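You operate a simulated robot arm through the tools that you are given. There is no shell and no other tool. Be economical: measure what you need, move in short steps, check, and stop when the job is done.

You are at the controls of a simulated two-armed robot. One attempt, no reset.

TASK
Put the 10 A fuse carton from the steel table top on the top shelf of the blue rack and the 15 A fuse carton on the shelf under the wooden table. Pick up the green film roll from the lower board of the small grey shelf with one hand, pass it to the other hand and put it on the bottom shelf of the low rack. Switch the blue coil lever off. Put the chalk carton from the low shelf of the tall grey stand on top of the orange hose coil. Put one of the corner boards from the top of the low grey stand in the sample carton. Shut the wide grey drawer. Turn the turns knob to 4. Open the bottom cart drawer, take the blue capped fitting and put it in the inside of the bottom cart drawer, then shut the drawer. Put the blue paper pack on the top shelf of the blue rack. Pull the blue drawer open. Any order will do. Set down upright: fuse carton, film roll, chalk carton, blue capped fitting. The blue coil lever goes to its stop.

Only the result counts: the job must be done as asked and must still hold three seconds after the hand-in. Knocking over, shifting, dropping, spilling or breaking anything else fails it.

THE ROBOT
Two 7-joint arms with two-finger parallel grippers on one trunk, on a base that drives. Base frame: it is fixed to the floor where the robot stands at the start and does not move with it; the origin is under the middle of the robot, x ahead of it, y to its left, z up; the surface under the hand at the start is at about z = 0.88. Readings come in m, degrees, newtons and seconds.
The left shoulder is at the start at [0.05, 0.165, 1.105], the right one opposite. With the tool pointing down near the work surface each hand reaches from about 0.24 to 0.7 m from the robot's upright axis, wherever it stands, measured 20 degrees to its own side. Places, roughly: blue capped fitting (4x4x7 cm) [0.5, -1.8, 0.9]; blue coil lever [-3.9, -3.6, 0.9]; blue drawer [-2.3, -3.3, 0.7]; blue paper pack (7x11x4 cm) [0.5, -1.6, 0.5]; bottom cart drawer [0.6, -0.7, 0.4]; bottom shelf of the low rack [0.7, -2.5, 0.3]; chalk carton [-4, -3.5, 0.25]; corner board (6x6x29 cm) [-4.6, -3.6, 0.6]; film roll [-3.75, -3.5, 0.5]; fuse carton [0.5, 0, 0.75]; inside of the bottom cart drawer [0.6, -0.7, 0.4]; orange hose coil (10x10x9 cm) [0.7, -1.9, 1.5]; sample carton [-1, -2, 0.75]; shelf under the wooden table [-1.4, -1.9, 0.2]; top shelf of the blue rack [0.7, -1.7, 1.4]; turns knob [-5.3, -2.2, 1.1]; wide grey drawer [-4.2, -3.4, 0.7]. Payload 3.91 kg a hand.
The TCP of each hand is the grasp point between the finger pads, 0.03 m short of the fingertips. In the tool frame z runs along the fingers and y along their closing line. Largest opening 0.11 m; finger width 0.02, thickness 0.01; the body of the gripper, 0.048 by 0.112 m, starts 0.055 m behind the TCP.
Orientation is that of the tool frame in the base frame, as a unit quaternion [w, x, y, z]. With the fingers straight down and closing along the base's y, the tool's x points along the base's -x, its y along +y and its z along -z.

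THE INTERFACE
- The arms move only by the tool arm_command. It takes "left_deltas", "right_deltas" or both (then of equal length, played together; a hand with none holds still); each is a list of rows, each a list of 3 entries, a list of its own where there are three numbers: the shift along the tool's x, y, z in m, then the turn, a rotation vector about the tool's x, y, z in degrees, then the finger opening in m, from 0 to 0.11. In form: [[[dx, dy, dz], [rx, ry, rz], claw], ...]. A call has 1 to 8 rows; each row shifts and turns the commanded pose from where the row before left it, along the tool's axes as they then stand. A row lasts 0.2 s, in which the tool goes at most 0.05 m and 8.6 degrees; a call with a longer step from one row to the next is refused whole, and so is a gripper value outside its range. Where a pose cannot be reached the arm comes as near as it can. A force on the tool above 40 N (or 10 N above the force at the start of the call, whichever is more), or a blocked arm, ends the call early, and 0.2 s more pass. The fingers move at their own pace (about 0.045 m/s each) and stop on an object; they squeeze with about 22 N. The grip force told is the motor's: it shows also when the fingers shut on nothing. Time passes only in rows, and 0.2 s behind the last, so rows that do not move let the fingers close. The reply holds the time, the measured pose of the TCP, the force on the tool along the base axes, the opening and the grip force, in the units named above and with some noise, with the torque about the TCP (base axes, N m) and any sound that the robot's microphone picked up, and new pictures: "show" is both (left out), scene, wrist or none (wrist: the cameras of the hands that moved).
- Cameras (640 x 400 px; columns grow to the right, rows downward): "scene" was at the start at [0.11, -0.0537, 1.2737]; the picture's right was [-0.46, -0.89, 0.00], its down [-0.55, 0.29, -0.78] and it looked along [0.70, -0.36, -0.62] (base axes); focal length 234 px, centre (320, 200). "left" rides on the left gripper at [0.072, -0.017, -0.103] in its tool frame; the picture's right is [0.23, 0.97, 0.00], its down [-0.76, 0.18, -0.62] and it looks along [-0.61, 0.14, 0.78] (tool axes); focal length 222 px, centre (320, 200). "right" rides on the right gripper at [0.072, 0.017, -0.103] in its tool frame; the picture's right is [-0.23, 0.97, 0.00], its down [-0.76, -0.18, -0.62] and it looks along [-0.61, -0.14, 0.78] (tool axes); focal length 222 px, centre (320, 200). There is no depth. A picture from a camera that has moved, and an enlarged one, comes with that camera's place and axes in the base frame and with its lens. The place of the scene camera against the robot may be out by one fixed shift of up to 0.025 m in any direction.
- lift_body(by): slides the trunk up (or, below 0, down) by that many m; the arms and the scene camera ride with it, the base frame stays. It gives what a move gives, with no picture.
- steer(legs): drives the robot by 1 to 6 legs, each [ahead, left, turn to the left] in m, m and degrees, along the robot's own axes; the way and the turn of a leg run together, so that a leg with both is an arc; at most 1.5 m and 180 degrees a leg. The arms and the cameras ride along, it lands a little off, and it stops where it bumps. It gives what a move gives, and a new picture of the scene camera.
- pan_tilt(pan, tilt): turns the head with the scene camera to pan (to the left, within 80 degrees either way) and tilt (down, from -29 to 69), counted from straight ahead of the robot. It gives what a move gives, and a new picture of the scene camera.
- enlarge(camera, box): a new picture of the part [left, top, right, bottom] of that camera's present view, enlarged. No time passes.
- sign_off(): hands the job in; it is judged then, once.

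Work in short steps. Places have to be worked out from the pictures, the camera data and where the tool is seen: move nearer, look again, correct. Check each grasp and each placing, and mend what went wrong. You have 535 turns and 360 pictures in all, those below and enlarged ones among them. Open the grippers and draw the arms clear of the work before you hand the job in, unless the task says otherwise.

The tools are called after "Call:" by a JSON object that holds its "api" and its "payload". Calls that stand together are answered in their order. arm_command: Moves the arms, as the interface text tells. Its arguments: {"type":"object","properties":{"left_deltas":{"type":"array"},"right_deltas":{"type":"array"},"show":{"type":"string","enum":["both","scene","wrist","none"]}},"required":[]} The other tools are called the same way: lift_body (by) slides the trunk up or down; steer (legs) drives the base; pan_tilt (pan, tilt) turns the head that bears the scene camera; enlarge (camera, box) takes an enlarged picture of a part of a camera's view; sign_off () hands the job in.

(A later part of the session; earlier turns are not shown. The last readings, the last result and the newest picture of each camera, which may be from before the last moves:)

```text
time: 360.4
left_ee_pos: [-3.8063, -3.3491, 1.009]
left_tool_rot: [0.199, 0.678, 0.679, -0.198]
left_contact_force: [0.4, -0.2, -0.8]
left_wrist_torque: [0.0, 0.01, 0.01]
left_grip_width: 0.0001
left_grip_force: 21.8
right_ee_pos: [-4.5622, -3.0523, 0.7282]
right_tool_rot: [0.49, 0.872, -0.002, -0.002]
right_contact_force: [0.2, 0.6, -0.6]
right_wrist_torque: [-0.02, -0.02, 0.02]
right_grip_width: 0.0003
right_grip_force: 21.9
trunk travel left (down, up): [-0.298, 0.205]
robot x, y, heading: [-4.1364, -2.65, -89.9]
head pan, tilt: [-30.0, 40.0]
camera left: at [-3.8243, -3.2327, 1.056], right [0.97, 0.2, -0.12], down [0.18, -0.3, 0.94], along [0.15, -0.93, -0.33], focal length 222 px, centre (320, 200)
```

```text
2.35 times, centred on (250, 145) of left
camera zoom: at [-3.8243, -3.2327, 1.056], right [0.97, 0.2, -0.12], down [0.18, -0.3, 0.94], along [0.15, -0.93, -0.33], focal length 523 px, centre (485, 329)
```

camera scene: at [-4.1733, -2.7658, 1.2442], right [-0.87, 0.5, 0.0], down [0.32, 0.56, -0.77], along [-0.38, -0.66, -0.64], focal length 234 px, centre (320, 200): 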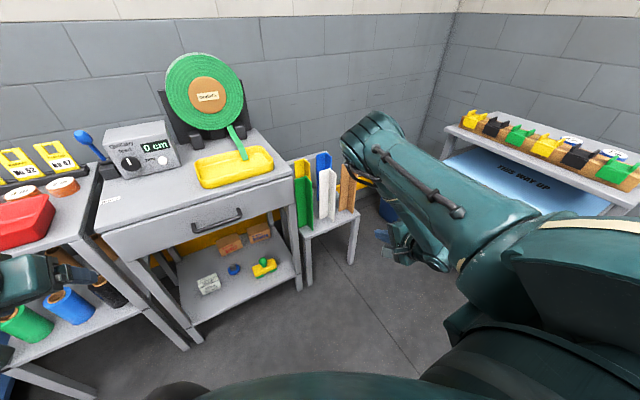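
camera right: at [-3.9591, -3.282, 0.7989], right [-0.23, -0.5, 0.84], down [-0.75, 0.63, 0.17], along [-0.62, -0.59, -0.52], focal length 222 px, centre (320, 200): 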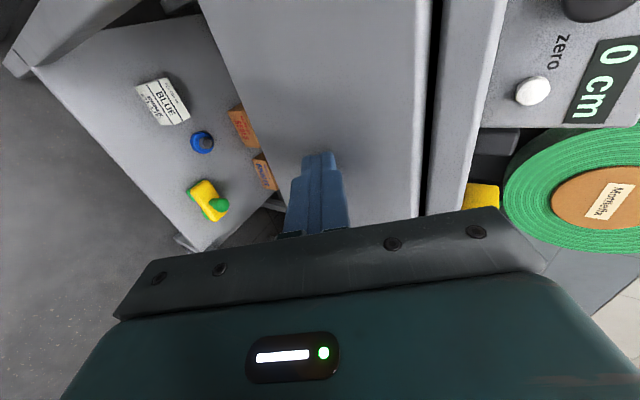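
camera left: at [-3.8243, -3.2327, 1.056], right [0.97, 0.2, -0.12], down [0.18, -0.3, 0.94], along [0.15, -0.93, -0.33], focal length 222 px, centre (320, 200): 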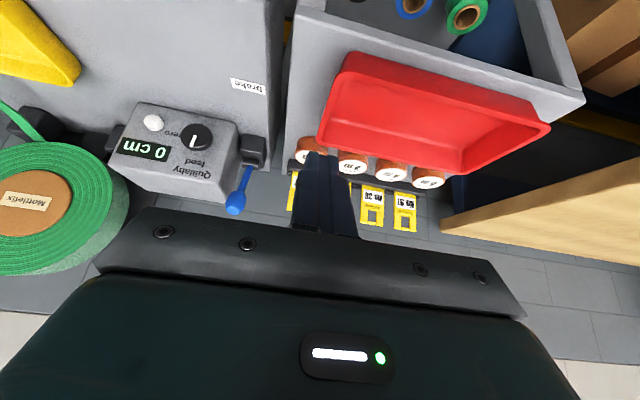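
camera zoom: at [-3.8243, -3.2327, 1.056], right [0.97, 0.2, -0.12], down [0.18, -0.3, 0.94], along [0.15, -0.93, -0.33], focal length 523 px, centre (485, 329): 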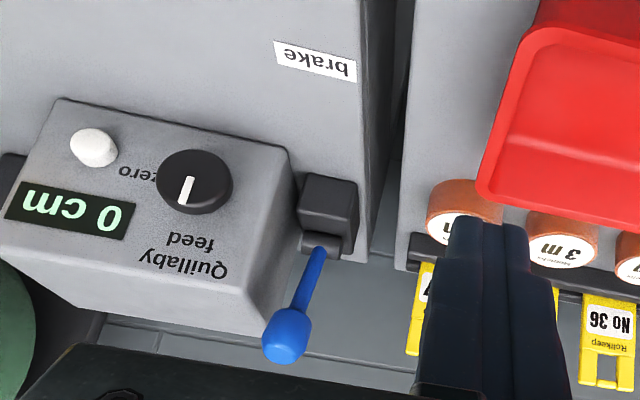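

The lever leans ~11° to the front with its pivot at (−3.904, −3.63, 0.87). I bring closed fingertips in front of its knob and press it back.

Call:
{"api": "arm_command", "payload": {"left_deltas": [[[0.008, -0.046, 0.0127], [0, 0, 0], 0.0], [[0.008, -0.045, 0.0127], [0, 0, 0], 0.0], [[-0.0339, 0, 0.0212], [0, 0, 0], 0.0], [[-0.0339, 0, 0.0212], [0, 0, 0], 0.0], [[-0.0339, 0, 0.0212], [0, 0, 0], 0.0], [[-0.0339, 0, 0.0212], [0, 0, 0], 0.0], [[-0.0254, 0, 0.0159], [0, 0, 0], 0.0]], "show": "wrist"}}

```text
time: 362.0
left_ee_pos: [-3.8961, -3.4101, 0.9801]
left_tool_rot: [0.2, 0.677, 0.68, -0.197]
left_contact_force: [-0.4, 0.0, -0.3]
left_wrist_torque: [0.0, 0.0, -0.01]
left_grip_width: 0.0
left_grip_force: 21.8
left hand out of reach, approached as far as the arm can: row 4, 5, 6, 7
right_ee_pos: [-4.5614, -3.0525, 0.7287]
right_tool_rot: [0.491, 0.871, -0.001, -0.003]
right_contact_force: [-0.3, -0.2, -0.1]
right_wrist_torque: [-0.03, 0.0, 0.02]
right_grip_width: 0.0
right_grip_force: 22.0
trunk travel left (down, up): [-0.298, 0.205]
robot x, y, heading: [-4.1359, -2.6463, -90.0]
head pan, tilt: [-30.0, 40.0]
camera left: at [-3.9151, -3.2928, 1.0275], right [0.97, 0.2, -0.12], down [0.18, -0.3, 0.94], along [0.15, -0.93, -0.33], focal length 222 px, centre (320, 200)
```

left: 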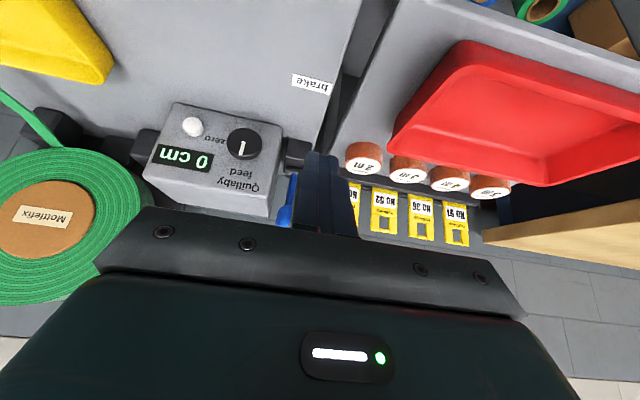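

Out of arm reach; I drive ahead in small amounts instead.

Call:
{"api": "steer", "payload": {"legs": [[0.13, 0, 0]]}}

Call:
{"api": "enlarge", "payload": {"camera": "left", "box": [160, 80, 480, 280]}}

```text
time: 363.2
left_ee_pos: [-3.8974, -3.5378, 0.9805]
left_tool_rot: [0.2, 0.677, 0.681, -0.196]
left_contact_force: [-1.3, 0.1, 0.7]
left_wrist_torque: [0.0, -0.02, -0.01]
left_grip_width: 0.0
left_grip_force: 21.8
right_ee_pos: [-4.5609, -3.1801, 0.7285]
right_tool_rot: [0.489, 0.872, -0.001, -0.002]
right_contact_force: [0.5, -0.2, 0.6]
right_wrist_torque: [0.0, 0.03, 0.02]
right_grip_width: 0.0
right_grip_force: 21.8
trunk travel left (down, up): [-0.298, 0.205]
robot x, y, heading: [-4.1396, -2.7777, -90.2]
head pan, tilt: [-30.0, 40.0]
camera scene: at [-4.1733, -2.8939, 1.2441], right [-0.87, 0.5, 0.0], down [0.32, 0.56, -0.77], along [-0.38, -0.66, -0.64], focal length 234 px, centre (320, 200)
```

scene: 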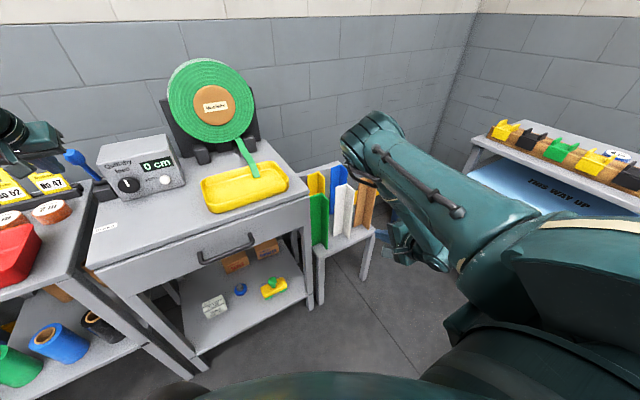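

```text
2.00 times, centred on (320, 180) of left
camera zoom: at [-3.9149, -3.4208, 1.0271], right [0.97, 0.2, -0.12], down [0.18, -0.3, 0.94], along [0.15, -0.93, -0.33], focal length 444 px, centre (320, 240)
```

zoom: 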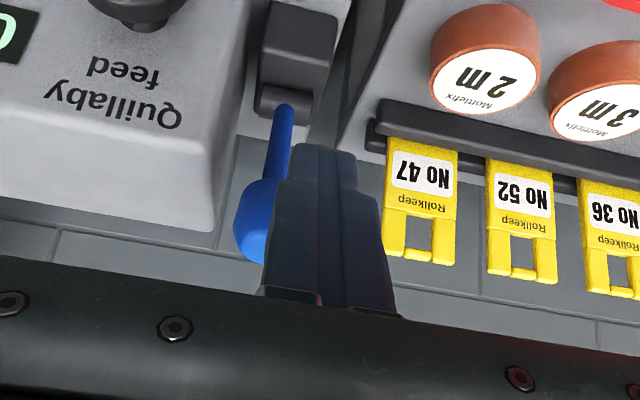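

The knob is ~1.3 cm to the left of the fingers. I shift by that, then drive slowly ahead to press the lever back.

Call:
{"api": "arm_command", "payload": {"left_deltas": [[[0, -0.014, 0], [0, 0, 0], 0.0]], "show": "none"}}

Call:
{"api": "steer", "payload": {"legs": [[0.075, 0, 0]]}}

Call:
{"api": "enlarge", "payload": {"camera": "left", "box": [160, 80, 480, 280]}}

```text
time: 363.6
left_ee_pos: [-3.9113, -3.5377, 0.9797]
left_tool_rot: [0.2, 0.677, 0.68, -0.197]
left_contact_force: [-0.3, 0.2, -0.2]
left_wrist_torque: [0.0, -0.03, 0.01]
left_grip_width: 0.0
left_grip_force: 22.1
right_ee_pos: [-4.5618, -3.1809, 0.7284]
right_tool_rot: [0.489, 0.872, -0.001, -0.002]
right_contact_force: [0.1, -0.2, 0.3]
right_wrist_torque: [-0.02, 0.01, -0.01]
right_grip_width: 0.0
right_grip_force: 22.2
trunk travel left (down, up): [-0.298, 0.205]
robot x, y, heading: [-4.133, -2.7771, -89.9]
head pan, tilt: [-30.0, 40.0]
```

```text
time: 364.7
left_ee_pos: [-3.9118, -3.6129, 0.9796]
left_tool_rot: [0.2, 0.677, 0.681, -0.197]
left_contact_force: [-0.2, -0.4, 0.4]
left_wrist_torque: [0.04, -0.02, 0.02]
left_grip_width: 0.0
left_grip_force: 21.8
right_ee_pos: [-4.5625, -3.2562, 0.7278]
right_tool_rot: [0.489, 0.872, -0.002, -0.003]
right_contact_force: [0.4, -0.9, -0.1]
right_wrist_torque: [0.03, 0.02, 0.03]
right_grip_width: 0.0
right_grip_force: 22.2
trunk travel left (down, up): [-0.298, 0.205]
robot x, y, heading: [-4.1353, -2.8527, -89.9]
head pan, tilt: [-30.0, 40.0]
camera scene: at [-4.1734, -2.9702, 1.244], right [-0.87, 0.5, 0.0], down [0.32, 0.56, -0.77], along [-0.38, -0.66, -0.64], focal length 234 px, centre (320, 200)
```

scene: 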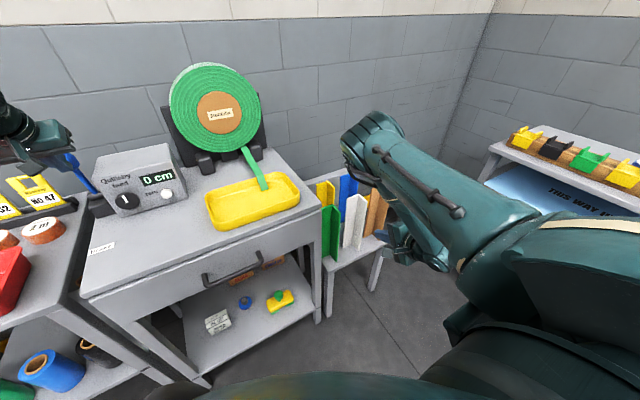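

```text
2.00 times, centred on (320, 180) of left
camera zoom: at [-3.9294, -3.4972, 1.0269], right [0.97, 0.2, -0.12], down [0.18, -0.31, 0.94], along [0.15, -0.93, -0.33], focal length 444 px, centre (320, 240)
```

zoom: 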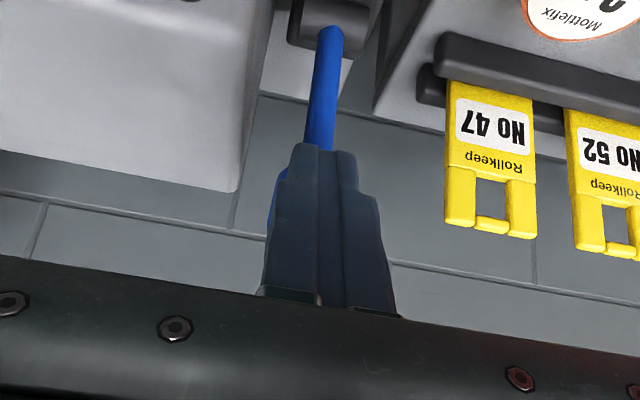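

No force yet; I keep pressing back in 3 cm increments.

Call:
{"api": "steer", "payload": {"legs": [[0.03, 0, 0]]}}

Call:
{"api": "enlarge", "payload": {"camera": "left", "box": [160, 80, 480, 280]}}

```text
time: 365.5
left_ee_pos: [-3.9112, -3.643, 0.9787]
left_tool_rot: [0.2, 0.677, 0.681, -0.196]
left_contact_force: [0.8, 0.1, -0.9]
left_wrist_torque: [0.02, -0.04, 0.0]
left_grip_width: 0.0
left_grip_force: 22.0
right_ee_pos: [-4.562, -3.2858, 0.7278]
right_tool_rot: [0.489, 0.872, -0.002, -0.003]
right_contact_force: [-0.7, -0.6, 1.0]
right_wrist_torque: [-0.03, 0.02, -0.04]
right_grip_width: 0.0
right_grip_force: 22.0
trunk travel left (down, up): [-0.298, 0.205]
robot x, y, heading: [-4.1378, -2.881, -90.2]
head pan, tilt: [-30.0, 40.0]
camera scene: at [-4.1735, -2.9999, 1.2441], right [-0.87, 0.5, 0.0], down [0.32, 0.56, -0.77], along [-0.38, -0.66, -0.64], focal length 234 px, centre (320, 200)
```

scene: 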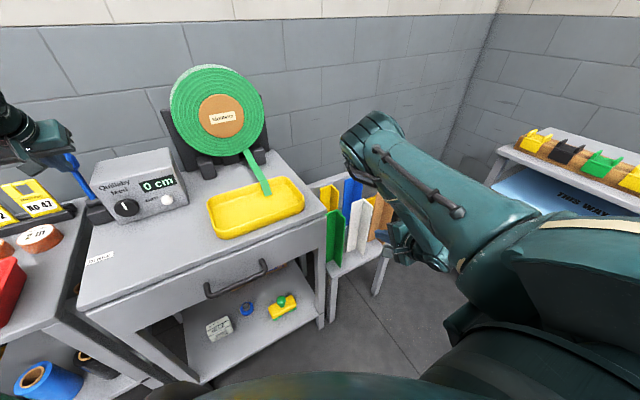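

```text
2.00 times, centred on (320, 180) of left
camera zoom: at [-3.9297, -3.5271, 1.027], right [0.97, 0.2, -0.12], down [0.18, -0.31, 0.94], along [0.15, -0.93, -0.33], focal length 444 px, centre (320, 240)
```

zoom: 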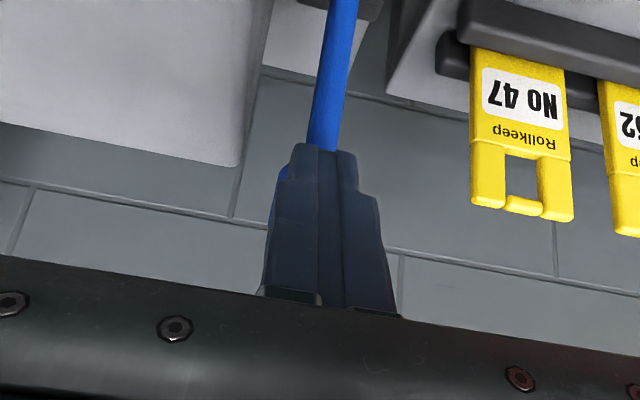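

Call:
{"api": "steer", "payload": {"legs": [[0.04, 0, 0]]}}

Call:
{"api": "enlarge", "payload": {"camera": "scene", "box": [0, 80, 192, 240]}}

```text
time: 366.5
left_ee_pos: [-3.9115, -3.68, 0.9787]
left_tool_rot: [0.194, 0.679, 0.681, -0.192]
left_contact_force: [0.1, 1.8, 0.5]
left_wrist_torque: [0.04, 0.03, 0.02]
left_grip_width: 0.0001
left_grip_force: 22.0
right_ee_pos: [-4.5624, -3.3247, 0.7285]
right_tool_rot: [0.489, 0.872, -0.001, -0.003]
right_contact_force: [0.1, -0.3, -1.1]
right_wrist_torque: [-0.03, 0.01, 0.0]
right_grip_width: 0.0001
right_grip_force: 22.2
trunk travel left (down, up): [-0.298, 0.205]
robot x, y, heading: [-4.1359, -2.9227, -90.1]
head pan, tilt: [-30.0, 40.0]
stopped in leg 1: the force on the tool passed its limit at 44 N (the readings are from after the stop); the commanded pose is now the measured one
camera scene: at [-4.1735, -3.0389, 1.2442], right [-0.87, 0.5, 0.0], down [0.32, 0.56, -0.77], along [-0.38, -0.66, -0.64], focal length 234 px, centre (320, 200)
```

scene: 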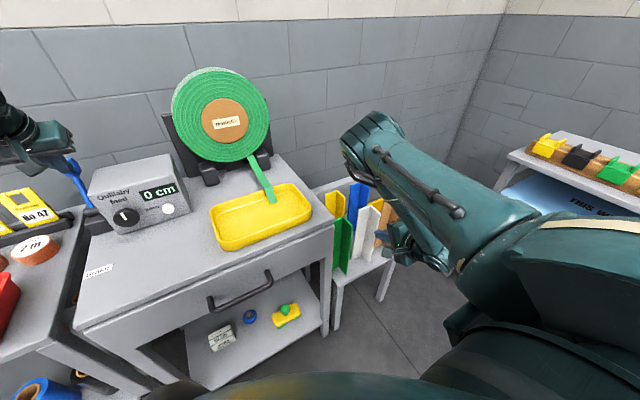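

```text
2.50 times, centred on (96, 160) of scene
camera zoom: at [-4.1735, -3.0389, 1.2442], right [-0.87, 0.5, 0.0], down [0.32, 0.56, -0.77], along [-0.38, -0.66, -0.64], focal length 585 px, centre (880, 300)
```

zoom: 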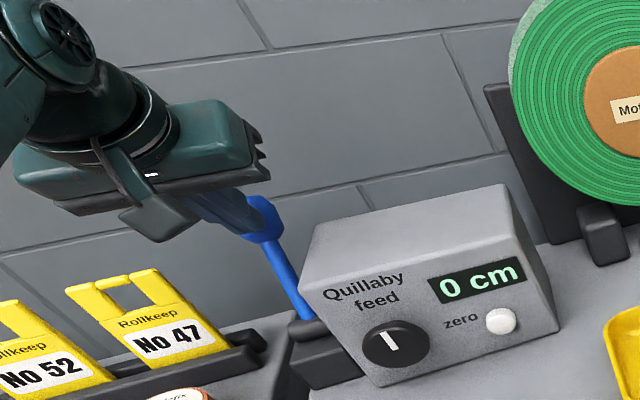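

The lever met its rear stop (44 N), leaning back ~35°. I withdraw and inspect it up close for any markings.

Call:
{"api": "steer", "payload": {"legs": [[-0.12, 0, 0]]}}

Call:
{"api": "arm_command", "payload": {"left_deltas": [[[0, 0.04, -0.02], [0, 0, 0], 0.0], [[0, 0.04, -0.02], [0, 0, 0], 0.0]], "show": "none"}}

Call:
{"api": "enlarge", "payload": {"camera": "left", "box": [150, 60, 310, 220]}}

Call:
{"api": "enlarge", "payload": {"camera": "scene", "box": [40, 100, 200, 220]}}

```text
time: 367.8
left_ee_pos: [-3.9116, -3.5586, 0.9778]
left_tool_rot: [0.194, 0.679, 0.682, -0.191]
left_contact_force: [0.7, -0.4, 0.0]
left_wrist_torque: [0.03, 0.02, 0.02]
left_grip_width: 0.0
left_grip_force: 21.5
right_ee_pos: [-4.5612, -3.2045, 0.7267]
right_tool_rot: [0.49, 0.872, -0.001, -0.004]
right_contact_force: [-0.7, 0.6, 0.3]
right_wrist_torque: [-0.01, 0.0, 0.02]
right_grip_width: 0.0
right_grip_force: 22.9
trunk travel left (down, up): [-0.298, 0.205]
robot x, y, heading: [-4.135, -2.8013, -90.3]
head pan, tilt: [-30.0, 40.0]
camera scene: at [-4.1734, -2.9177, 1.2443], right [-0.87, 0.5, 0.0], down [0.32, 0.56, -0.77], along [-0.38, -0.66, -0.64], focal length 234 px, centre (320, 200)
```

scene: 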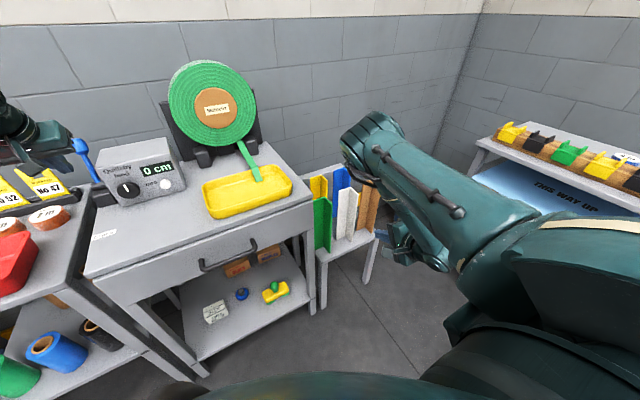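

```text
time: 368.4
left_ee_pos: [-3.8338, -3.5367, 1.0134]
left_tool_rot: [0.194, 0.679, 0.683, -0.19]
left_contact_force: [-0.1, -0.5, -0.3]
left_wrist_torque: [0.0, -0.04, -0.04]
left_grip_width: 0.0
left_grip_force: 22.4
right_ee_pos: [-4.5609, -3.2054, 0.7276]
right_tool_rot: [0.49, 0.872, -0.001, -0.003]
right_contact_force: [-0.3, 0.9, 0.4]
right_wrist_torque: [-0.02, 0.0, 0.0]
right_grip_width: 0.0003
right_grip_force: 21.8
trunk travel left (down, up): [-0.298, 0.205]
robot x, y, heading: [-4.1349, -2.8016, -89.9]
head pan, tilt: [-30.0, 40.0]
```

```text
2.50 times, centred on (230, 140) of left
camera zoom: at [-3.8519, -3.4218, 1.0622], right [0.97, 0.2, -0.12], down [0.18, -0.32, 0.93], along [0.15, -0.93, -0.35], focal length 555 px, centre (545, 350)
```

zoom: 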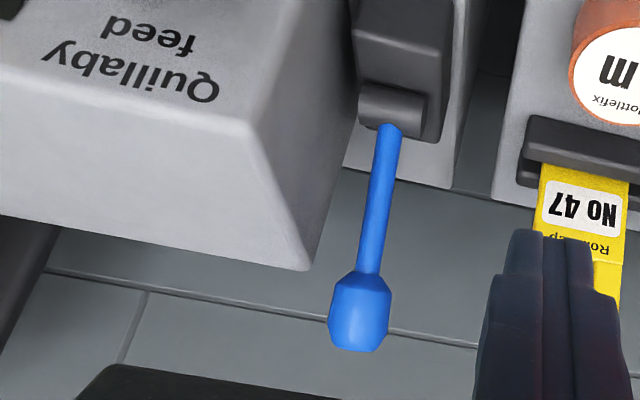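

```text
3.33 times, centred on (120, 160) of scene
camera zoom: at [-4.173, -2.9181, 1.2442], right [-0.87, 0.5, 0.0], down [0.32, 0.56, -0.77], along [-0.38, -0.66, -0.64], focal length 780 px, centre (987, 333)
```

zoom: 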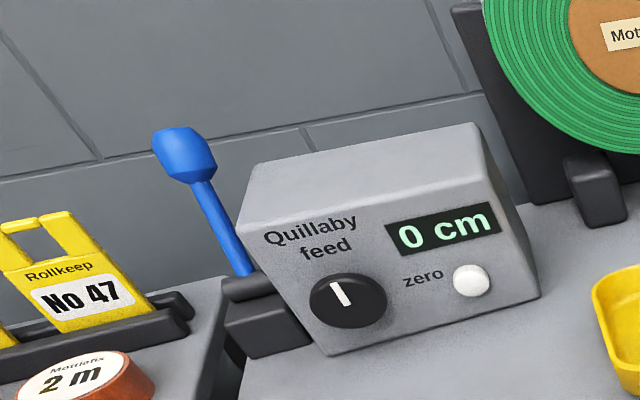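

The lever now leans back ~25° against its stop, opposite to where it was, so it is off. I leave it, retract, and go look at the turns knob on the wrapping machine.

Call:
{"api": "arm_command", "payload": {"left_deltas": [[[0.0339, 0, -0.0212], [0, 0, 0], 0.0], [[0.0339, 0, -0.0212], [0, 0, 0], 0.0], [[0.0339, 0, -0.0212], [0, 0, 0], 0.0], [[0.0339, 0, -0.0212], [0, 0, 0], 0.0], [[0.0339, 0, -0.0212], [0, 0, 0], 0.0], [[0.0339, 0, -0.0212], [0, 0, 0], 0.0]], "show": "none"}}

Call:
{"api": "pan_tilt", "payload": {"pan": 0, "tilt": 15}}

Call:
{"api": "steer", "payload": {"legs": [[-0.5, 0, 0], [0, 0, -90]]}}

```text
time: 369.8
left_ee_pos: [-3.8312, -3.2993, 1.0142]
left_tool_rot: [0.194, 0.679, 0.682, -0.19]
left_contact_force: [-0.6, 0.2, 0.1]
left_wrist_torque: [0.01, -0.01, -0.02]
left_grip_width: 0.0004
left_grip_force: 21.9
right_ee_pos: [-4.5618, -3.2051, 0.7279]
right_tool_rot: [0.49, 0.872, -0.001, -0.004]
right_contact_force: [-0.5, 0.6, 0.0]
right_wrist_torque: [-0.02, -0.01, 0.02]
right_grip_width: 0.0
right_grip_force: 21.3
trunk travel left (down, up): [-0.298, 0.205]
robot x, y, heading: [-4.1322, -2.8018, -90.2]
head pan, tilt: [-30.0, 40.0]
```

```text
time: 370.7
left_ee_pos: [-3.8326, -3.2989, 1.0143]
left_tool_rot: [0.195, 0.679, 0.682, -0.192]
left_contact_force: [0.4, -0.5, 0.6]
left_wrist_torque: [0.0, -0.03, 0.01]
left_grip_width: 0.0001
left_grip_force: 22.0
right_ee_pos: [-4.5624, -3.2047, 0.7292]
right_tool_rot: [0.489, 0.872, -0.002, -0.003]
right_contact_force: [0.4, -0.1, 0.2]
right_wrist_torque: [0.03, 0.0, 0.01]
right_grip_width: 0.0
right_grip_force: 22.2
trunk travel left (down, up): [-0.298, 0.205]
robot x, y, heading: [-4.14, -2.8014, -90.3]
head pan, tilt: [0.0, 15.0]
camera scene: at [-4.131, -2.938, 1.2837], right [-1.0, 0.0, 0.0], down [0.0, 0.26, -0.97], along [0.0, -0.97, -0.26], focal length 234 px, centre (320, 200)
```

scene: 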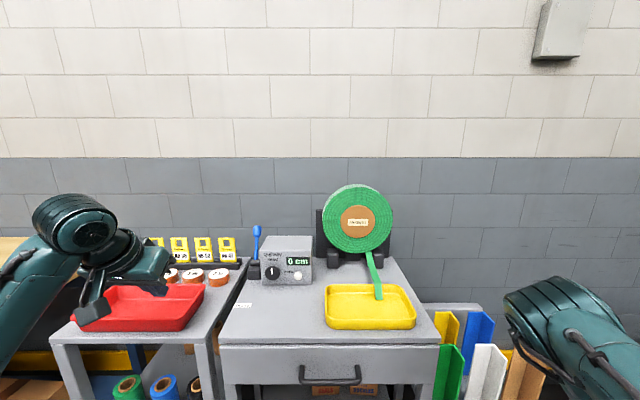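

```text
time: 373.8
left_ee_pos: [-3.8287, -2.796, 1.0152]
left_tool_rot: [0.194, 0.678, 0.683, -0.19]
left_contact_force: [0.2, -0.2, -0.7]
left_wrist_torque: [0.04, 0.0, -0.01]
left_grip_width: 0.0
left_grip_force: 22.5
right_ee_pos: [-4.5592, -2.7026, 0.7282]
right_tool_rot: [0.488, 0.873, 0.001, -0.002]
right_contact_force: [0.4, 0.5, 0.3]
right_wrist_torque: [0.02, -0.01, -0.02]
right_grip_width: 0.0
right_grip_force: 21.4
trunk travel left (down, up): [-0.298, 0.205]
robot x, y, heading: [-4.1348, -2.3001, -89.9]
head pan, tilt: [0.0, 15.0]
stopped in leg 1: the robot was blocked; the commanded pose is now the measured one
camera scene: at [-4.1287, -2.4347, 1.2838], right [-1.0, 0.0, 0.0], down [0.0, 0.26, -0.97], along [0.0, -0.97, -0.26], focal length 234 px, centre (320, 200)
```

scene: 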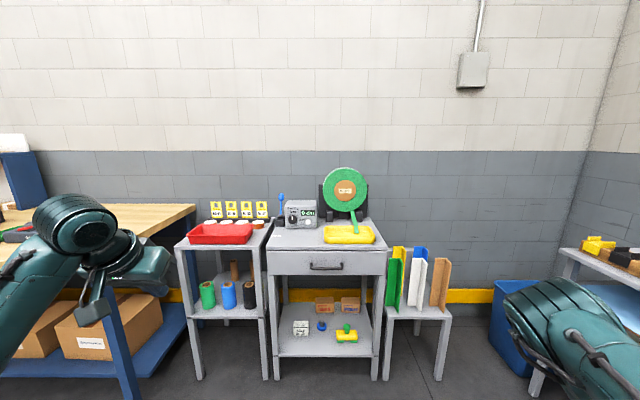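

Blocked behind by the wrapper's turntable. I move forward 0.12 and turn to face west.

Call:
{"api": "steer", "payload": {"legs": [[0.15, 0, 0], [0, 0, -90]]}}

```text
time: 379.0
left_ee_pos: [-4.6305, -2.7531, 1.0141]
left_tool_rot: [0.003, 0.962, 0.004, -0.273]
left_contact_force: [0.6, -0.1, -0.2]
left_wrist_torque: [0.01, -0.02, 0.0]
left_grip_width: 0.0002
left_grip_force: 22.1
right_ee_pos: [-4.537, -2.0213, 0.7287]
right_tool_rot: [0.342, 0.617, -0.617, -0.348]
right_contact_force: [-0.1, -0.5, 0.2]
right_wrist_torque: [0.02, 0.01, 0.0]
right_grip_width: 0.0
right_grip_force: 21.8
trunk travel left (down, up): [-0.298, 0.205]
robot x, y, heading: [-4.1317, -2.4439, -179.9]
head pan, tilt: [0.0, 15.0]
camera scene: at [-4.2514, -2.4618, 1.2838], right [0.0, 1.0, 0.0], down [0.26, 0.0, -0.97], along [-0.97, 0.0, -0.26], focal length 234 px, centre (320, 200)
```

scene: 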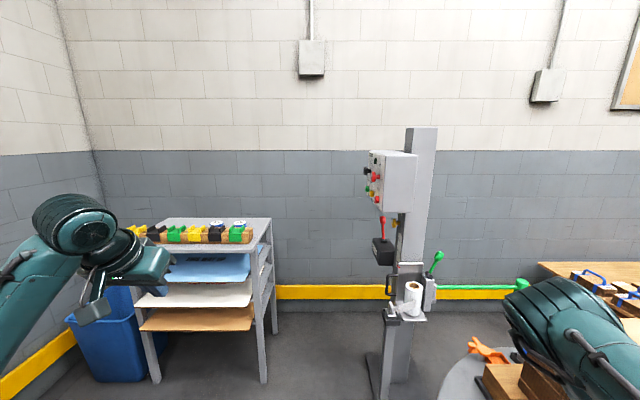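

The control panel faces south (−y). I raise the trunk, move to about (−4.65, −2.75) and turn toward it to see the knob scale.

Call:
{"api": "lift_body", "payload": {"by": 0.15}}

Call:
{"api": "steer", "payload": {"legs": [[0, 0.3, 0], [0.45, 0, 0], [0, 0, -45]]}}

Call:
{"api": "enlarge", "payload": {"camera": "scene", "box": [160, 50, 480, 250]}}

```text
time: 380.8
left_ee_pos: [-4.6305, -2.753, 1.1638]
left_tool_rot: [0.003, 0.962, 0.004, -0.273]
left_contact_force: [-0.3, -0.2, -0.3]
left_wrist_torque: [0.02, 0.0, 0.0]
left_grip_width: 0.0
left_grip_force: 22.3
right_ee_pos: [-4.5371, -2.0218, 0.8776]
right_tool_rot: [0.343, 0.617, -0.617, -0.348]
right_contact_force: [0.6, 0.1, 0.9]
right_wrist_torque: [-0.05, 0.03, 0.01]
right_grip_width: 0.0
right_grip_force: 22.2
trunk travel left (down, up): [-0.448, 0.055]
robot x, y, heading: [-4.1346, -2.4453, -180.0]
head pan, tilt: [0.0, 15.0]
```

```text
time: 388.4
left_ee_pos: [-5.1453, -2.6077, 1.165]
left_tool_rot: [-0.103, 0.888, -0.37, -0.253]
left_contact_force: [-0.4, 0.1, -0.4]
left_wrist_torque: [0.0, -0.01, -0.06]
left_grip_width: 0.0
left_grip_force: 21.6
right_ee_pos: [-4.558, -2.1628, 0.8782]
right_tool_rot: [-0.183, -0.33, 0.807, 0.454]
right_contact_force: [1.0, -1.0, -0.2]
right_wrist_torque: [-0.01, -0.01, -0.01]
right_grip_width: 0.0001
right_grip_force: 21.9
trunk travel left (down, up): [-0.448, 0.055]
robot x, y, heading: [-4.5781, -2.7493, 134.7]
head pan, tilt: [0.0, 15.0]
camera scene: at [-4.6613, -2.6758, 1.4338], right [0.71, 0.7, 0.0], down [0.18, -0.18, -0.97], along [-0.68, 0.69, -0.26], focal length 234 px, centre (320, 200)
```

scene: 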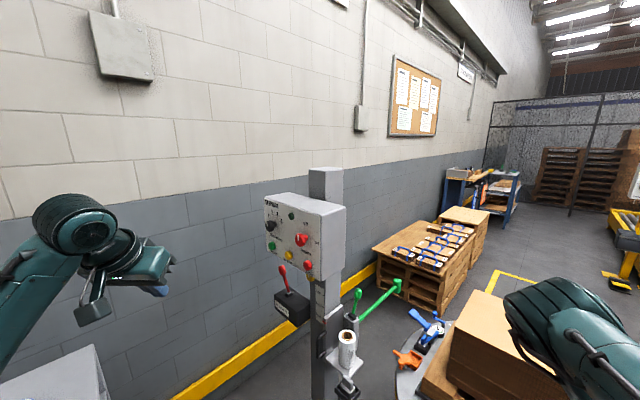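

```text
2.00 times, centred on (320, 150) of scene
camera zoom: at [-4.6613, -2.6758, 1.4338], right [0.71, 0.7, 0.0], down [0.18, -0.18, -0.97], along [-0.68, 0.69, -0.26], focal length 468 px, centre (320, 300)
```

zoom: 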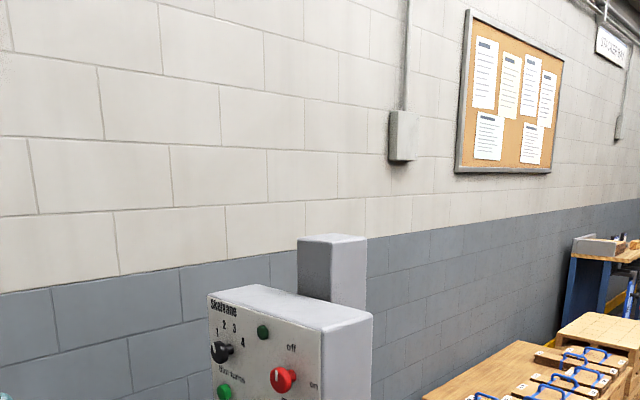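

Call:
{"api": "enlarge", "payload": {"camera": "scene", "box": [256, 185, 352, 285]}}

```text
4.00 times, centred on (304, 235) of scene
camera zoom: at [-4.6613, -2.6758, 1.4338], right [0.71, 0.7, 0.0], down [0.18, -0.18, -0.97], along [-0.68, 0.69, -0.26], focal length 936 px, centre (384, 60)
```

zoom: 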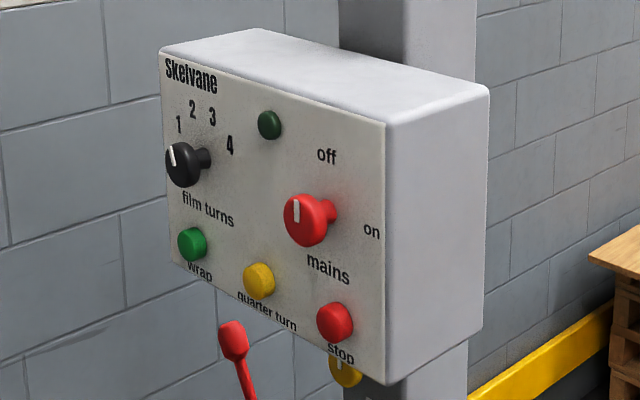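

"film turns" knob: scale 1–4 at about −54°, −18°, 18°, 54°, pointer at 1; I need +108° clockwise. I set the left tool horizontal and pre-roll −54° before approaching.

Call:
{"api": "arm_command", "payload": {"left_deltas": [[[0, 0, -0.01], [0, -8.3, 0], 0.06], [[0, 0, -0.01], [0, -8.3, 0], 0.06], [[0, 0, -0.01], [0, -8.3, 0], 0.06], [[0, 0, -0.01], [0, -8.3, 0], 0.06], [[0, 0, -0.01], [0, -8.3, 0], 0.06], [[0, 0, 0], [0, -8.3, 0], 0.06], [[0, 0, 0], [0, -8.3, 0], 0.06]], "show": "none"}}

Call:
{"api": "arm_command", "payload": {"left_deltas": [[[0, 0, 0], [0, 0, -8.2], 0.06], [[0, 0, 0], [0, 0, -8.2], 0.06], [[0, 0, 0], [0, 0, -8.2], 0.06], [[0, 0, 0], [0, 0, -8.2], 0.06], [[0, 0, 0], [0, 0, -8.2], 0.06], [[0, 0, 0], [0, 0, -8.2], 0.06], [[0, 0, 0], [0, 0, -5], 0.06]], "show": "none"}}

```text
time: 390.0
left_ee_pos: [-5.119, -2.6331, 1.1975]
left_tool_rot: [0.27, -0.653, 0.273, 0.653]
left_contact_force: [-0.1, 0.1, 1.6]
left_wrist_torque: [0.01, -0.04, -0.01]
left_grip_width: 0.0601
left_grip_force: 0.0
right_ee_pos: [-4.5579, -2.1621, 0.8787]
right_tool_rot: [-0.183, -0.33, 0.807, 0.454]
right_contact_force: [0.0, -1.1, -0.2]
right_wrist_torque: [0.01, 0.0, 0.0]
right_grip_width: 0.0001
right_grip_force: 22.2
trunk travel left (down, up): [-0.448, 0.055]
robot x, y, heading: [-4.5817, -2.7494, 134.6]
head pan, tilt: [0.0, 15.0]
```

```text
time: 391.6
left_ee_pos: [-5.1197, -2.6334, 1.1974]
left_tool_rot: [-0.537, 0.707, 0.056, -0.457]
left_contact_force: [-0.8, 0.7, 0.1]
left_wrist_torque: [0.02, 0.01, 0.0]
left_grip_width: 0.0599
left_grip_force: 0.0
right_ee_pos: [-4.5607, -2.1626, 0.8785]
right_tool_rot: [-0.182, -0.33, 0.808, 0.453]
right_contact_force: [0.0, 0.1, 0.0]
right_wrist_torque: [0.01, -0.01, 0.01]
right_grip_width: 0.0001
right_grip_force: 21.5
trunk travel left (down, up): [-0.448, 0.055]
robot x, y, heading: [-4.5805, -2.7482, 134.2]
head pan, tilt: [0.0, 15.0]
```

Tool horizontal and rolled. I turn 20° and move in front of the panel.

Call:
{"api": "steer", "payload": {"legs": [[0, 0, -19.5], [0.18, 0.22, 0]]}}

Call:
{"api": "arm_command", "payload": {"left_deltas": [[[0, 0, 0], [4.8, 6.6, 0], 0.06], [[0, 0, 0], [4.8, 6.6, 0], 0.06], [[0, 0, 0], [4.8, 6.6, 0], 0.06]], "show": "wrist"}}

```text
time: 395.2
left_ee_pos: [-5.3234, -2.386, 1.1963]
left_tool_rot: [-0.608, 0.705, -0.066, -0.359]
left_contact_force: [0.6, 0.3, 0.3]
left_wrist_torque: [-0.02, 0.03, -0.04]
left_grip_width: 0.0601
left_grip_force: 0.1
right_ee_pos: [-4.636, -2.1318, 0.8773]
right_tool_rot: [-0.102, -0.188, 0.852, 0.478]
right_contact_force: [0.0, -0.3, 0.3]
right_wrist_torque: [-0.02, -0.01, -0.04]
right_grip_width: 0.0001
right_grip_force: 21.9
trunk travel left (down, up): [-0.448, 0.055]
robot x, y, heading: [-4.8533, -2.6756, 114.7]
head pan, tilt: [0.0, 15.0]
camera scene: at [-4.9015, -2.5795, 1.4337], right [0.91, 0.42, 0.0], down [0.11, -0.23, -0.97], along [-0.41, 0.88, -0.26], focal length 234 px, centre (320, 200)
```

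scene: 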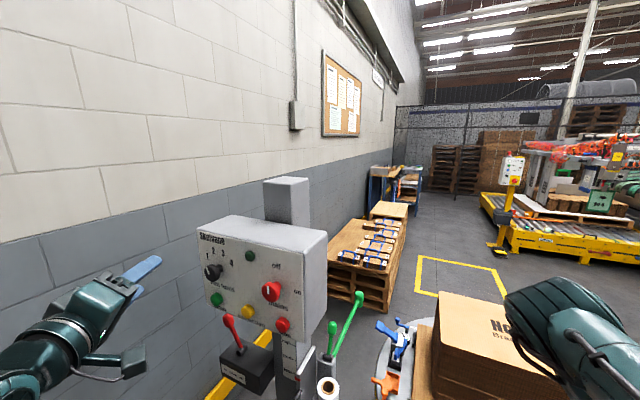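

```text
time: 396.0
left_ee_pos: [-5.3232, -2.3864, 1.1967]
left_tool_rot: [-0.671, 0.674, -0.214, -0.222]
left_contact_force: [-0.6, 0.6, 0.2]
left_wrist_torque: [-0.01, -0.03, 0.01]
left_grip_width: 0.0601
left_grip_force: 0.0
right_ee_pos: [-4.6369, -2.1322, 0.8779]
right_tool_rot: [-0.103, -0.188, 0.852, 0.478]
right_contact_force: [-0.8, -0.3, 0.4]
right_wrist_torque: [-0.04, -0.01, 0.0]
right_grip_width: 0.0001
right_grip_force: 21.5
trunk travel left (down, up): [-0.448, 0.055]
robot x, y, heading: [-4.8576, -2.6775, 114.9]
head pan, tilt: [0.0, 15.0]
camera left: at [-5.2541, -2.4889, 1.1682], right [-0.39, -0.01, -0.92], down [-0.71, -0.63, 0.3], along [-0.58, 0.78, 0.24], focal length 222 px, centre (320, 200)
```

left: 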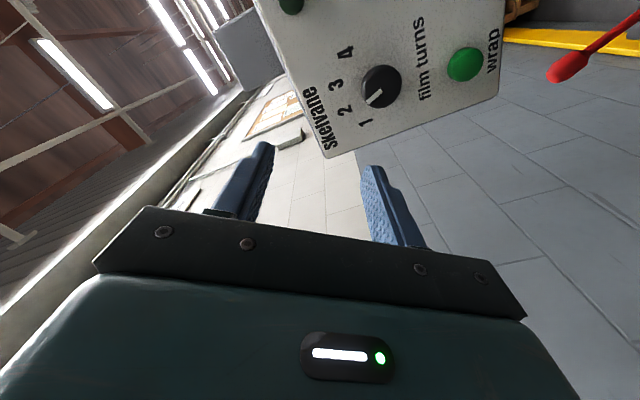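

Knob centre triangulates to about (−5.325, −2.245, 1.13). I lower 6.7 cm to align and look again.

Call:
{"api": "arm_command", "payload": {"left_deltas": [[[0.0188, 0.0277, 0], [0, 0, 0], 0.07], [[0.0188, 0.0277, 0], [0, 0, 0], 0.07], [[0, 0, 0.03], [0, 0, 0], 0.07]], "show": "wrist"}}

```text
time: 396.8
left_ee_pos: [-5.3252, -2.3532, 1.1289]
left_tool_rot: [-0.67, 0.675, -0.214, -0.221]
left_contact_force: [-0.5, -0.8, -0.1]
left_wrist_torque: [0.0, -0.01, -0.03]
left_grip_width: 0.0698
left_grip_force: 0.1
right_ee_pos: [-4.6372, -2.1325, 0.8764]
right_tool_rot: [-0.102, -0.187, 0.852, 0.478]
right_contact_force: [-0.8, 0.1, -0.5]
right_wrist_torque: [0.01, -0.02, 0.03]
right_grip_width: 0.0
right_grip_force: 22.1
trunk travel left (down, up): [-0.448, 0.055]
robot x, y, heading: [-4.8523, -2.6748, 114.7]
head pan, tilt: [0.0, 15.0]
camera left: at [-5.2561, -2.4565, 1.1006], right [-0.39, -0.01, -0.92], down [-0.71, -0.63, 0.3], along [-0.58, 0.78, 0.24], focal length 222 px, centre (320, 200)
```

left: 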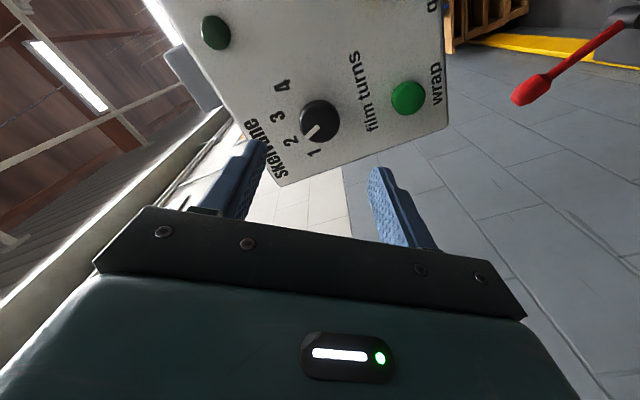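

Aligned within 3 mm; pointer at 1. I advance 10.5 cm and close on the knob.

Call:
{"api": "arm_command", "payload": {"left_deltas": [[[-0.0015, 0.002, 0.04], [0, 0, 0], 0.07], [[-0.0015, 0, 0.04], [0, 0, 0], 0.07], [[0, 0, 0.025], [0, 0, 0], 0.07], [[0, 0, 0], [0, 0, 0], 0.02], [[0, 0, 0], [0, 0, 0], 0.02], [[0, 0, 0], [0, 0, 0], 0.02]], "show": "wrist"}}

```text
time: 398.2
left_ee_pos: [-5.3298, -2.2515, 1.1305]
left_tool_rot: [-0.671, 0.674, -0.215, -0.222]
left_contact_force: [0.9, 0.2, 2.0]
left_wrist_torque: [0.27, -0.04, -0.2]
left_grip_width: 0.0389
left_grip_force: 41.2
right_ee_pos: [-4.6359, -2.1322, 0.8768]
right_tool_rot: [-0.101, -0.187, 0.852, 0.478]
right_contact_force: [0.1, 0.1, -0.2]
right_wrist_torque: [-0.01, 0.02, -0.02]
right_grip_width: 0.0
right_grip_force: 21.9
trunk travel left (down, up): [-0.448, 0.055]
robot x, y, heading: [-4.8573, -2.6771, 114.8]
head pan, tilt: [0.0, 15.0]
camera left: at [-5.2593, -2.3539, 1.1015], right [-0.39, -0.01, -0.92], down [-0.71, -0.63, 0.3], along [-0.58, 0.78, 0.24], focal length 222 px, centre (320, 200)
```

left: 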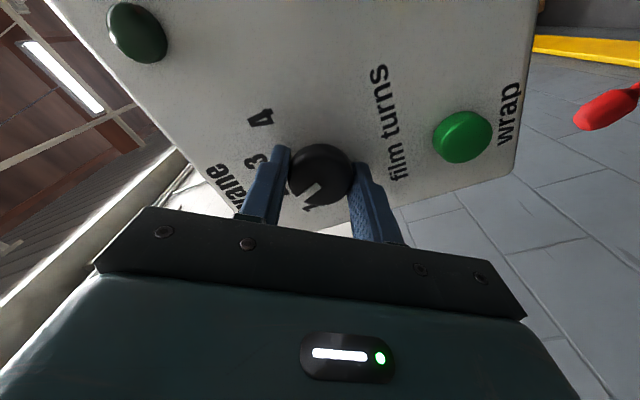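

Knob gripped. I rotate clockwise (+z) in steps, then check the pointer.

Call:
{"api": "arm_command", "payload": {"left_deltas": [[[0, 0, 0], [0, 0, 8], 0.02], [[0, 0, 0], [0, 0, 8], 0.02], [[0, 0, 0], [0, 0, 8], 0.02], [[0, 0, 0], [0, 0, 8], 0.02], [[0, 0, 0], [0, 0, 8], 0.02], [[0, 0, 0], [0, 0, 8], 0.02], [[0, 0, 0], [0, 0, 8], 0.02], [[0, 0, 0], [0, 0, 8], 0.02]], "show": "wrist"}}

```text
time: 400.0
left_ee_pos: [-5.33, -2.2508, 1.1297]
left_tool_rot: [0.451, -0.458, 0.54, 0.544]
left_contact_force: [8.5, -0.2, 2.3]
left_wrist_torque: [0.84, 0.0, -1.18]
left_grip_width: 0.0391
left_grip_force: 44.8
right_ee_pos: [-4.6353, -2.1334, 0.8775]
right_tool_rot: [-0.102, -0.187, 0.852, 0.478]
right_contact_force: [0.4, -0.1, -0.5]
right_wrist_torque: [0.0, -0.04, -0.03]
right_grip_width: 0.0001
right_grip_force: 22.2
trunk travel left (down, up): [-0.448, 0.055]
robot x, y, heading: [-4.8528, -2.6771, 114.9]
head pan, tilt: [0.0, 15.0]
camera left: at [-5.3236, -2.3548, 1.0562], right [-1.0, -0.01, -0.05], down [-0.04, -0.62, 0.78], along [-0.04, 0.78, 0.62], focal length 222 px, centre (320, 200)
```

left: 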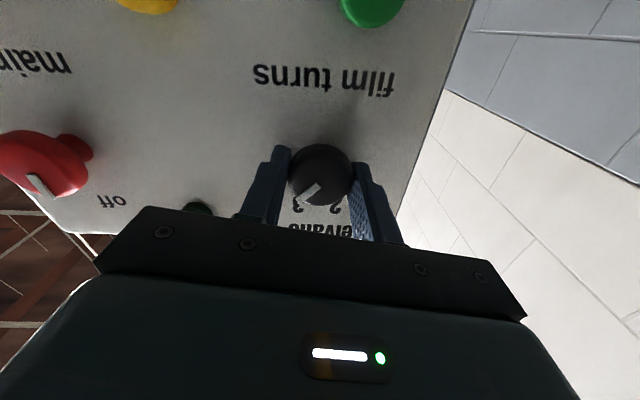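

Pointer is now near +10° (just before 3). I rotate the remaining ~44°.

Call:
{"api": "arm_command", "payload": {"left_deltas": [[[0, 0, 0], [0, 0, 8], 0.02], [[0, 0, 0], [0, 0, 8], 0.02], [[0, 0, 0], [0, 0, 8], 0.02], [[0, 0, 0], [0, 0, 8], 0.02], [[0, 0, 0], [0, 0, 8], 0.02], [[0, 0, 0], [0, 0, 4], 0.02]], "show": "wrist"}}

```text
time: 401.4
left_ee_pos: [-5.3312, -2.2501, 1.1282]
left_tool_rot: [0.213, -0.224, 0.672, 0.673]
left_contact_force: [3.3, 0.6, -1.5]
left_wrist_torque: [-0.22, -1.2, 0.01]
left_grip_width: 0.0396
left_grip_force: 45.1
right_ee_pos: [-4.636, -2.1322, 0.8776]
right_tool_rot: [-0.103, -0.187, 0.852, 0.478]
right_contact_force: [0.5, -0.6, -0.3]
right_wrist_torque: [0.02, 0.0, 0.01]
right_grip_width: 0.0003
right_grip_force: 22.2
trunk travel left (down, up): [-0.448, 0.055]
robot x, y, heading: [-4.8517, -2.6761, 114.7]
head pan, tilt: [0.0, 15.0]
camera left: at [-5.3781, -2.3555, 1.0724], right [-0.76, -0.01, 0.65], down [0.52, -0.61, 0.6], along [0.4, 0.79, 0.47], focal length 222 px, centre (320, 200)
```

left: 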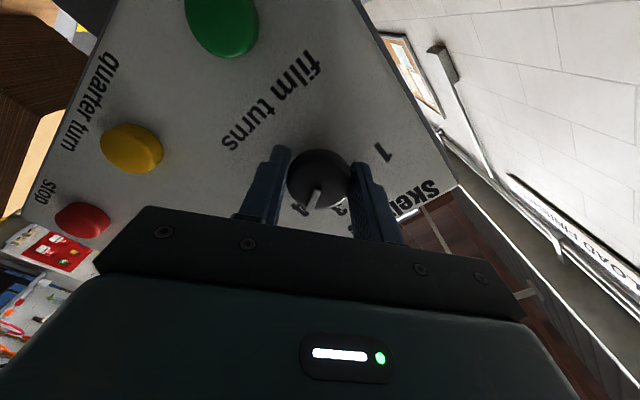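

I open, back off, and read the pointer.

Call:
{"api": "arm_command", "payload": {"left_deltas": [[[0, 0, 0], [0, 0, 0], 0.06], [[0, 0, 0], [0, 0, 0], 0.07], [[0, 0, -0.04], [0, 0, 0], 0.07], [[0, 0, -0.04], [0, 0, 0], 0.07], [[0, 0, -0.04], [0, 0, 0], 0.07]], "show": "none"}}

Call:
{"api": "enlarge", "payload": {"camera": "scene", "box": [190, 210, 310, 310]}}

```text
time: 402.6
left_ee_pos: [-5.3264, -2.374, 1.1291]
left_tool_rot: [0.216, -0.222, 0.672, 0.673]
left_contact_force: [-0.5, -0.2, 0.0]
left_wrist_torque: [-0.02, 0.01, -0.01]
left_grip_width: 0.0698
left_grip_force: 0.1
right_ee_pos: [-4.6373, -2.133, 0.8782]
right_tool_rot: [-0.102, -0.187, 0.852, 0.479]
right_contact_force: [0.2, 0.6, 0.0]
right_wrist_torque: [-0.02, -0.01, 0.01]
right_grip_width: 0.0002
right_grip_force: 21.7
trunk travel left (down, up): [-0.448, 0.055]
robot x, y, heading: [-4.8522, -2.6787, 114.9]
head pan, tilt: [0.0, 15.0]
```

```text
4.00 times, centred on (250, 260) of scene
camera zoom: at [-4.9009, -2.5803, 1.4339], right [0.91, 0.42, 0.0], down [0.11, -0.23, -0.97], along [-0.41, 0.88, -0.26], focal length 936 px, centre (600, -40)
```

zoom: 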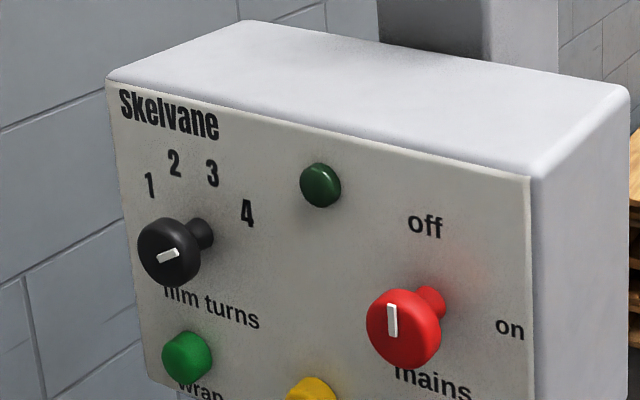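

Call:
{"api": "enlarge", "payload": {"camera": "scene", "box": [210, 240, 258, 285]}}

```text
8.89 times, centred on (234, 262) of scene
camera zoom: at [-4.9009, -2.5803, 1.4339], right [0.91, 0.42, 0.0], down [0.11, -0.23, -0.97], along [-0.41, 0.88, -0.26], focal length 2081 px, centre (1084, -356)
```

zoom: 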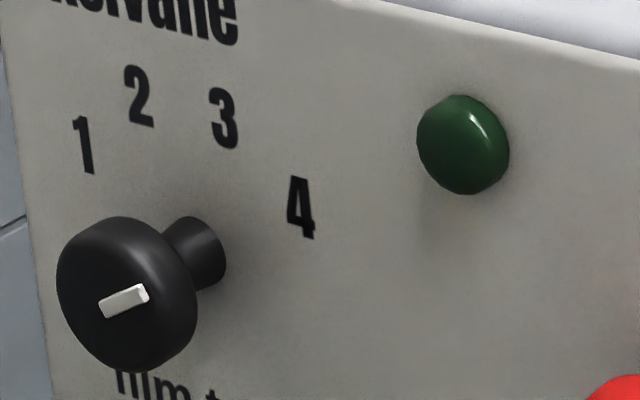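

Measured from the enlargement: pointer at ≈63°, label 4 at ≈61° – the knob is at 4. I back away and restore both hands' orientations.

Call:
{"api": "steer", "payload": {"legs": [[-0.22, 0, 0]]}}

Call:
{"api": "arm_command", "payload": {"left_deltas": [[[0, 0, 0], [0, 0, -8], 0.06], [[0, 0, 0], [0, 0, -8], 0.06], [[0, 0, 0], [0, 0, -8], 0.06], [[0, 0, 0], [0, 0, -8], 0.06], [[0, 0, 0], [0, 0, -8], 0.06], [[0, 0, 0], [0, 0, -8], 0.06], [[0, 0, 0], [0, 0, -5.8], 0.06], [[0, 0, 0], [-8, 0, 0], 0.06]], "right_deltas": [[[0, 0, 0], [0, 0, -8], 0.08], [[0, 0, 0], [0, 0, -8], 0.08], [[0, 0, 0], [0, 0, -8], 0.08], [[0, 0, 0], [0, 0, -8], 0.08], [[0, 0, 0], [0, 0, -8], 0.08], [[0, 0, 0], [0, 0, -8], 0.08], [[0, 0, 0], [0, 0, -8], 0.08], [[0, 0, 0], [0, 0, -8], 0.08]], "show": "none"}}

Call:
{"api": "arm_command", "payload": {"left_deltas": [[[0, 0, 0], [-8, 0, 0], 0.06], [[0, 0, 0], [-8.5, 0, 0], 0.06], [[0, 0, -0.01], [0, 8.3, 0], 0.06], [[0, 0, -0.01], [0, 8.3, 0], 0.06], [[0, 0, -0.01], [0, 8.3, 0], 0.06], [[0, 0, 0], [0, 8.3, 0], 0.06], [[0, 0, 0], [0, 8.3, 0], 0.06], [[0, 0, 0], [0, 8, 0], 0.06]], "right_deltas": [[[0, 0, 0], [0, 0, -8], 0.08], [[0, 0, 0], [0, 0, -8], 0.08], [[0, 0, 0], [0, 0, -8.5], 0.08], [[0, 0, 0], [0, 0, 0], 0.08], [[0, 0, 0], [0, 0, 0], 0.08], [[0, 0, 0], [0, 0, 0], 0.08], [[0, 0, 0], [0, 0, 0], 0.08], [[0, 0, 0], [0, 0, 0], 0.08]], "show": "none"}}

```text
time: 404.3
left_ee_pos: [-5.2335, -2.5734, 1.128]
left_tool_rot: [0.215, -0.223, 0.672, 0.672]
left_contact_force: [0.2, -0.6, -0.4]
left_wrist_torque: [-0.02, -0.02, -0.01]
left_grip_width: 0.0702
left_grip_force: 0.0
right_ee_pos: [-4.5418, -2.3339, 0.8785]
right_tool_rot: [-0.103, -0.186, 0.852, 0.479]
right_contact_force: [-0.7, 0.4, 1.0]
right_wrist_torque: [0.01, 0.0, 0.0]
right_grip_width: 0.0
right_grip_force: 21.7
trunk travel left (down, up): [-0.448, 0.055]
robot x, y, heading: [-4.7618, -2.8777, 115.0]
head pan, tilt: [0.0, 15.0]
camera scene: at [-4.8077, -2.7818, 1.4339], right [0.91, 0.42, 0.0], down [0.11, -0.23, -0.97], along [-0.4, 0.88, -0.26], focal length 234 px, centre (320, 200)
```

scene: 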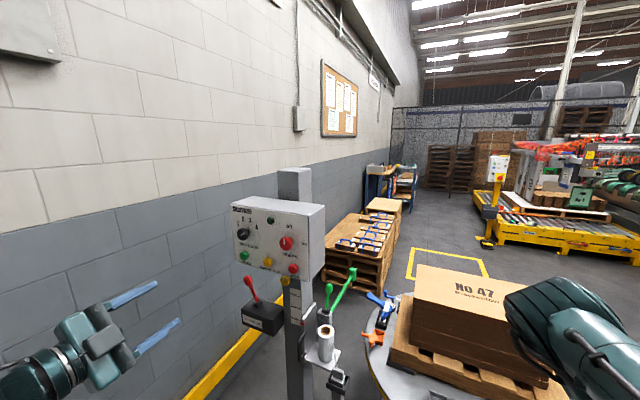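

```text
time: 406.1
left_ee_pos: [-5.2332, -2.5727, 1.1282]
left_tool_rot: [-0.46, 0.537, -0.462, -0.535]
left_contact_force: [-0.1, 0.1, 0.3]
left_wrist_torque: [0.02, 0.02, -0.02]
left_grip_width: 0.0601
left_grip_force: 0.1
right_ee_pos: [-4.5411, -2.3354, 0.8777]
right_tool_rot: [0.167, -0.61, 0.623, 0.459]
right_contact_force: [-0.4, -0.5, 0.1]
right_wrist_torque: [0.02, -0.02, 0.0]
right_grip_width: 0.0797
right_grip_force: 0.0
trunk travel left (down, up): [-0.448, 0.055]
robot x, y, heading: [-4.7643, -2.8787, 114.7]
head pan, tilt: [0.0, 15.0]
```

```text
time: 407.9
left_ee_pos: [-5.2216, -2.5997, 1.1335]
left_tool_rot: [-0.183, 0.792, -0.504, -0.291]
left_contact_force: [0.0, -0.4, -0.7]
left_wrist_torque: [0.0, 0.04, 0.01]
left_grip_width: 0.0599
left_grip_force: 0.1
right_ee_pos: [-4.5431, -2.3338, 0.8779]
right_tool_rot: [-0.261, 0.728, -0.48, -0.414]
right_contact_force: [0.5, -0.5, 0.7]
right_wrist_torque: [0.03, 0.01, -0.01]
right_grip_width: 0.08
right_grip_force: 0.0
trunk travel left (down, up): [-0.448, 0.055]
robot x, y, heading: [-4.7646, -2.8753, 114.8]
head pan, tilt: [0.0, 15.0]
```

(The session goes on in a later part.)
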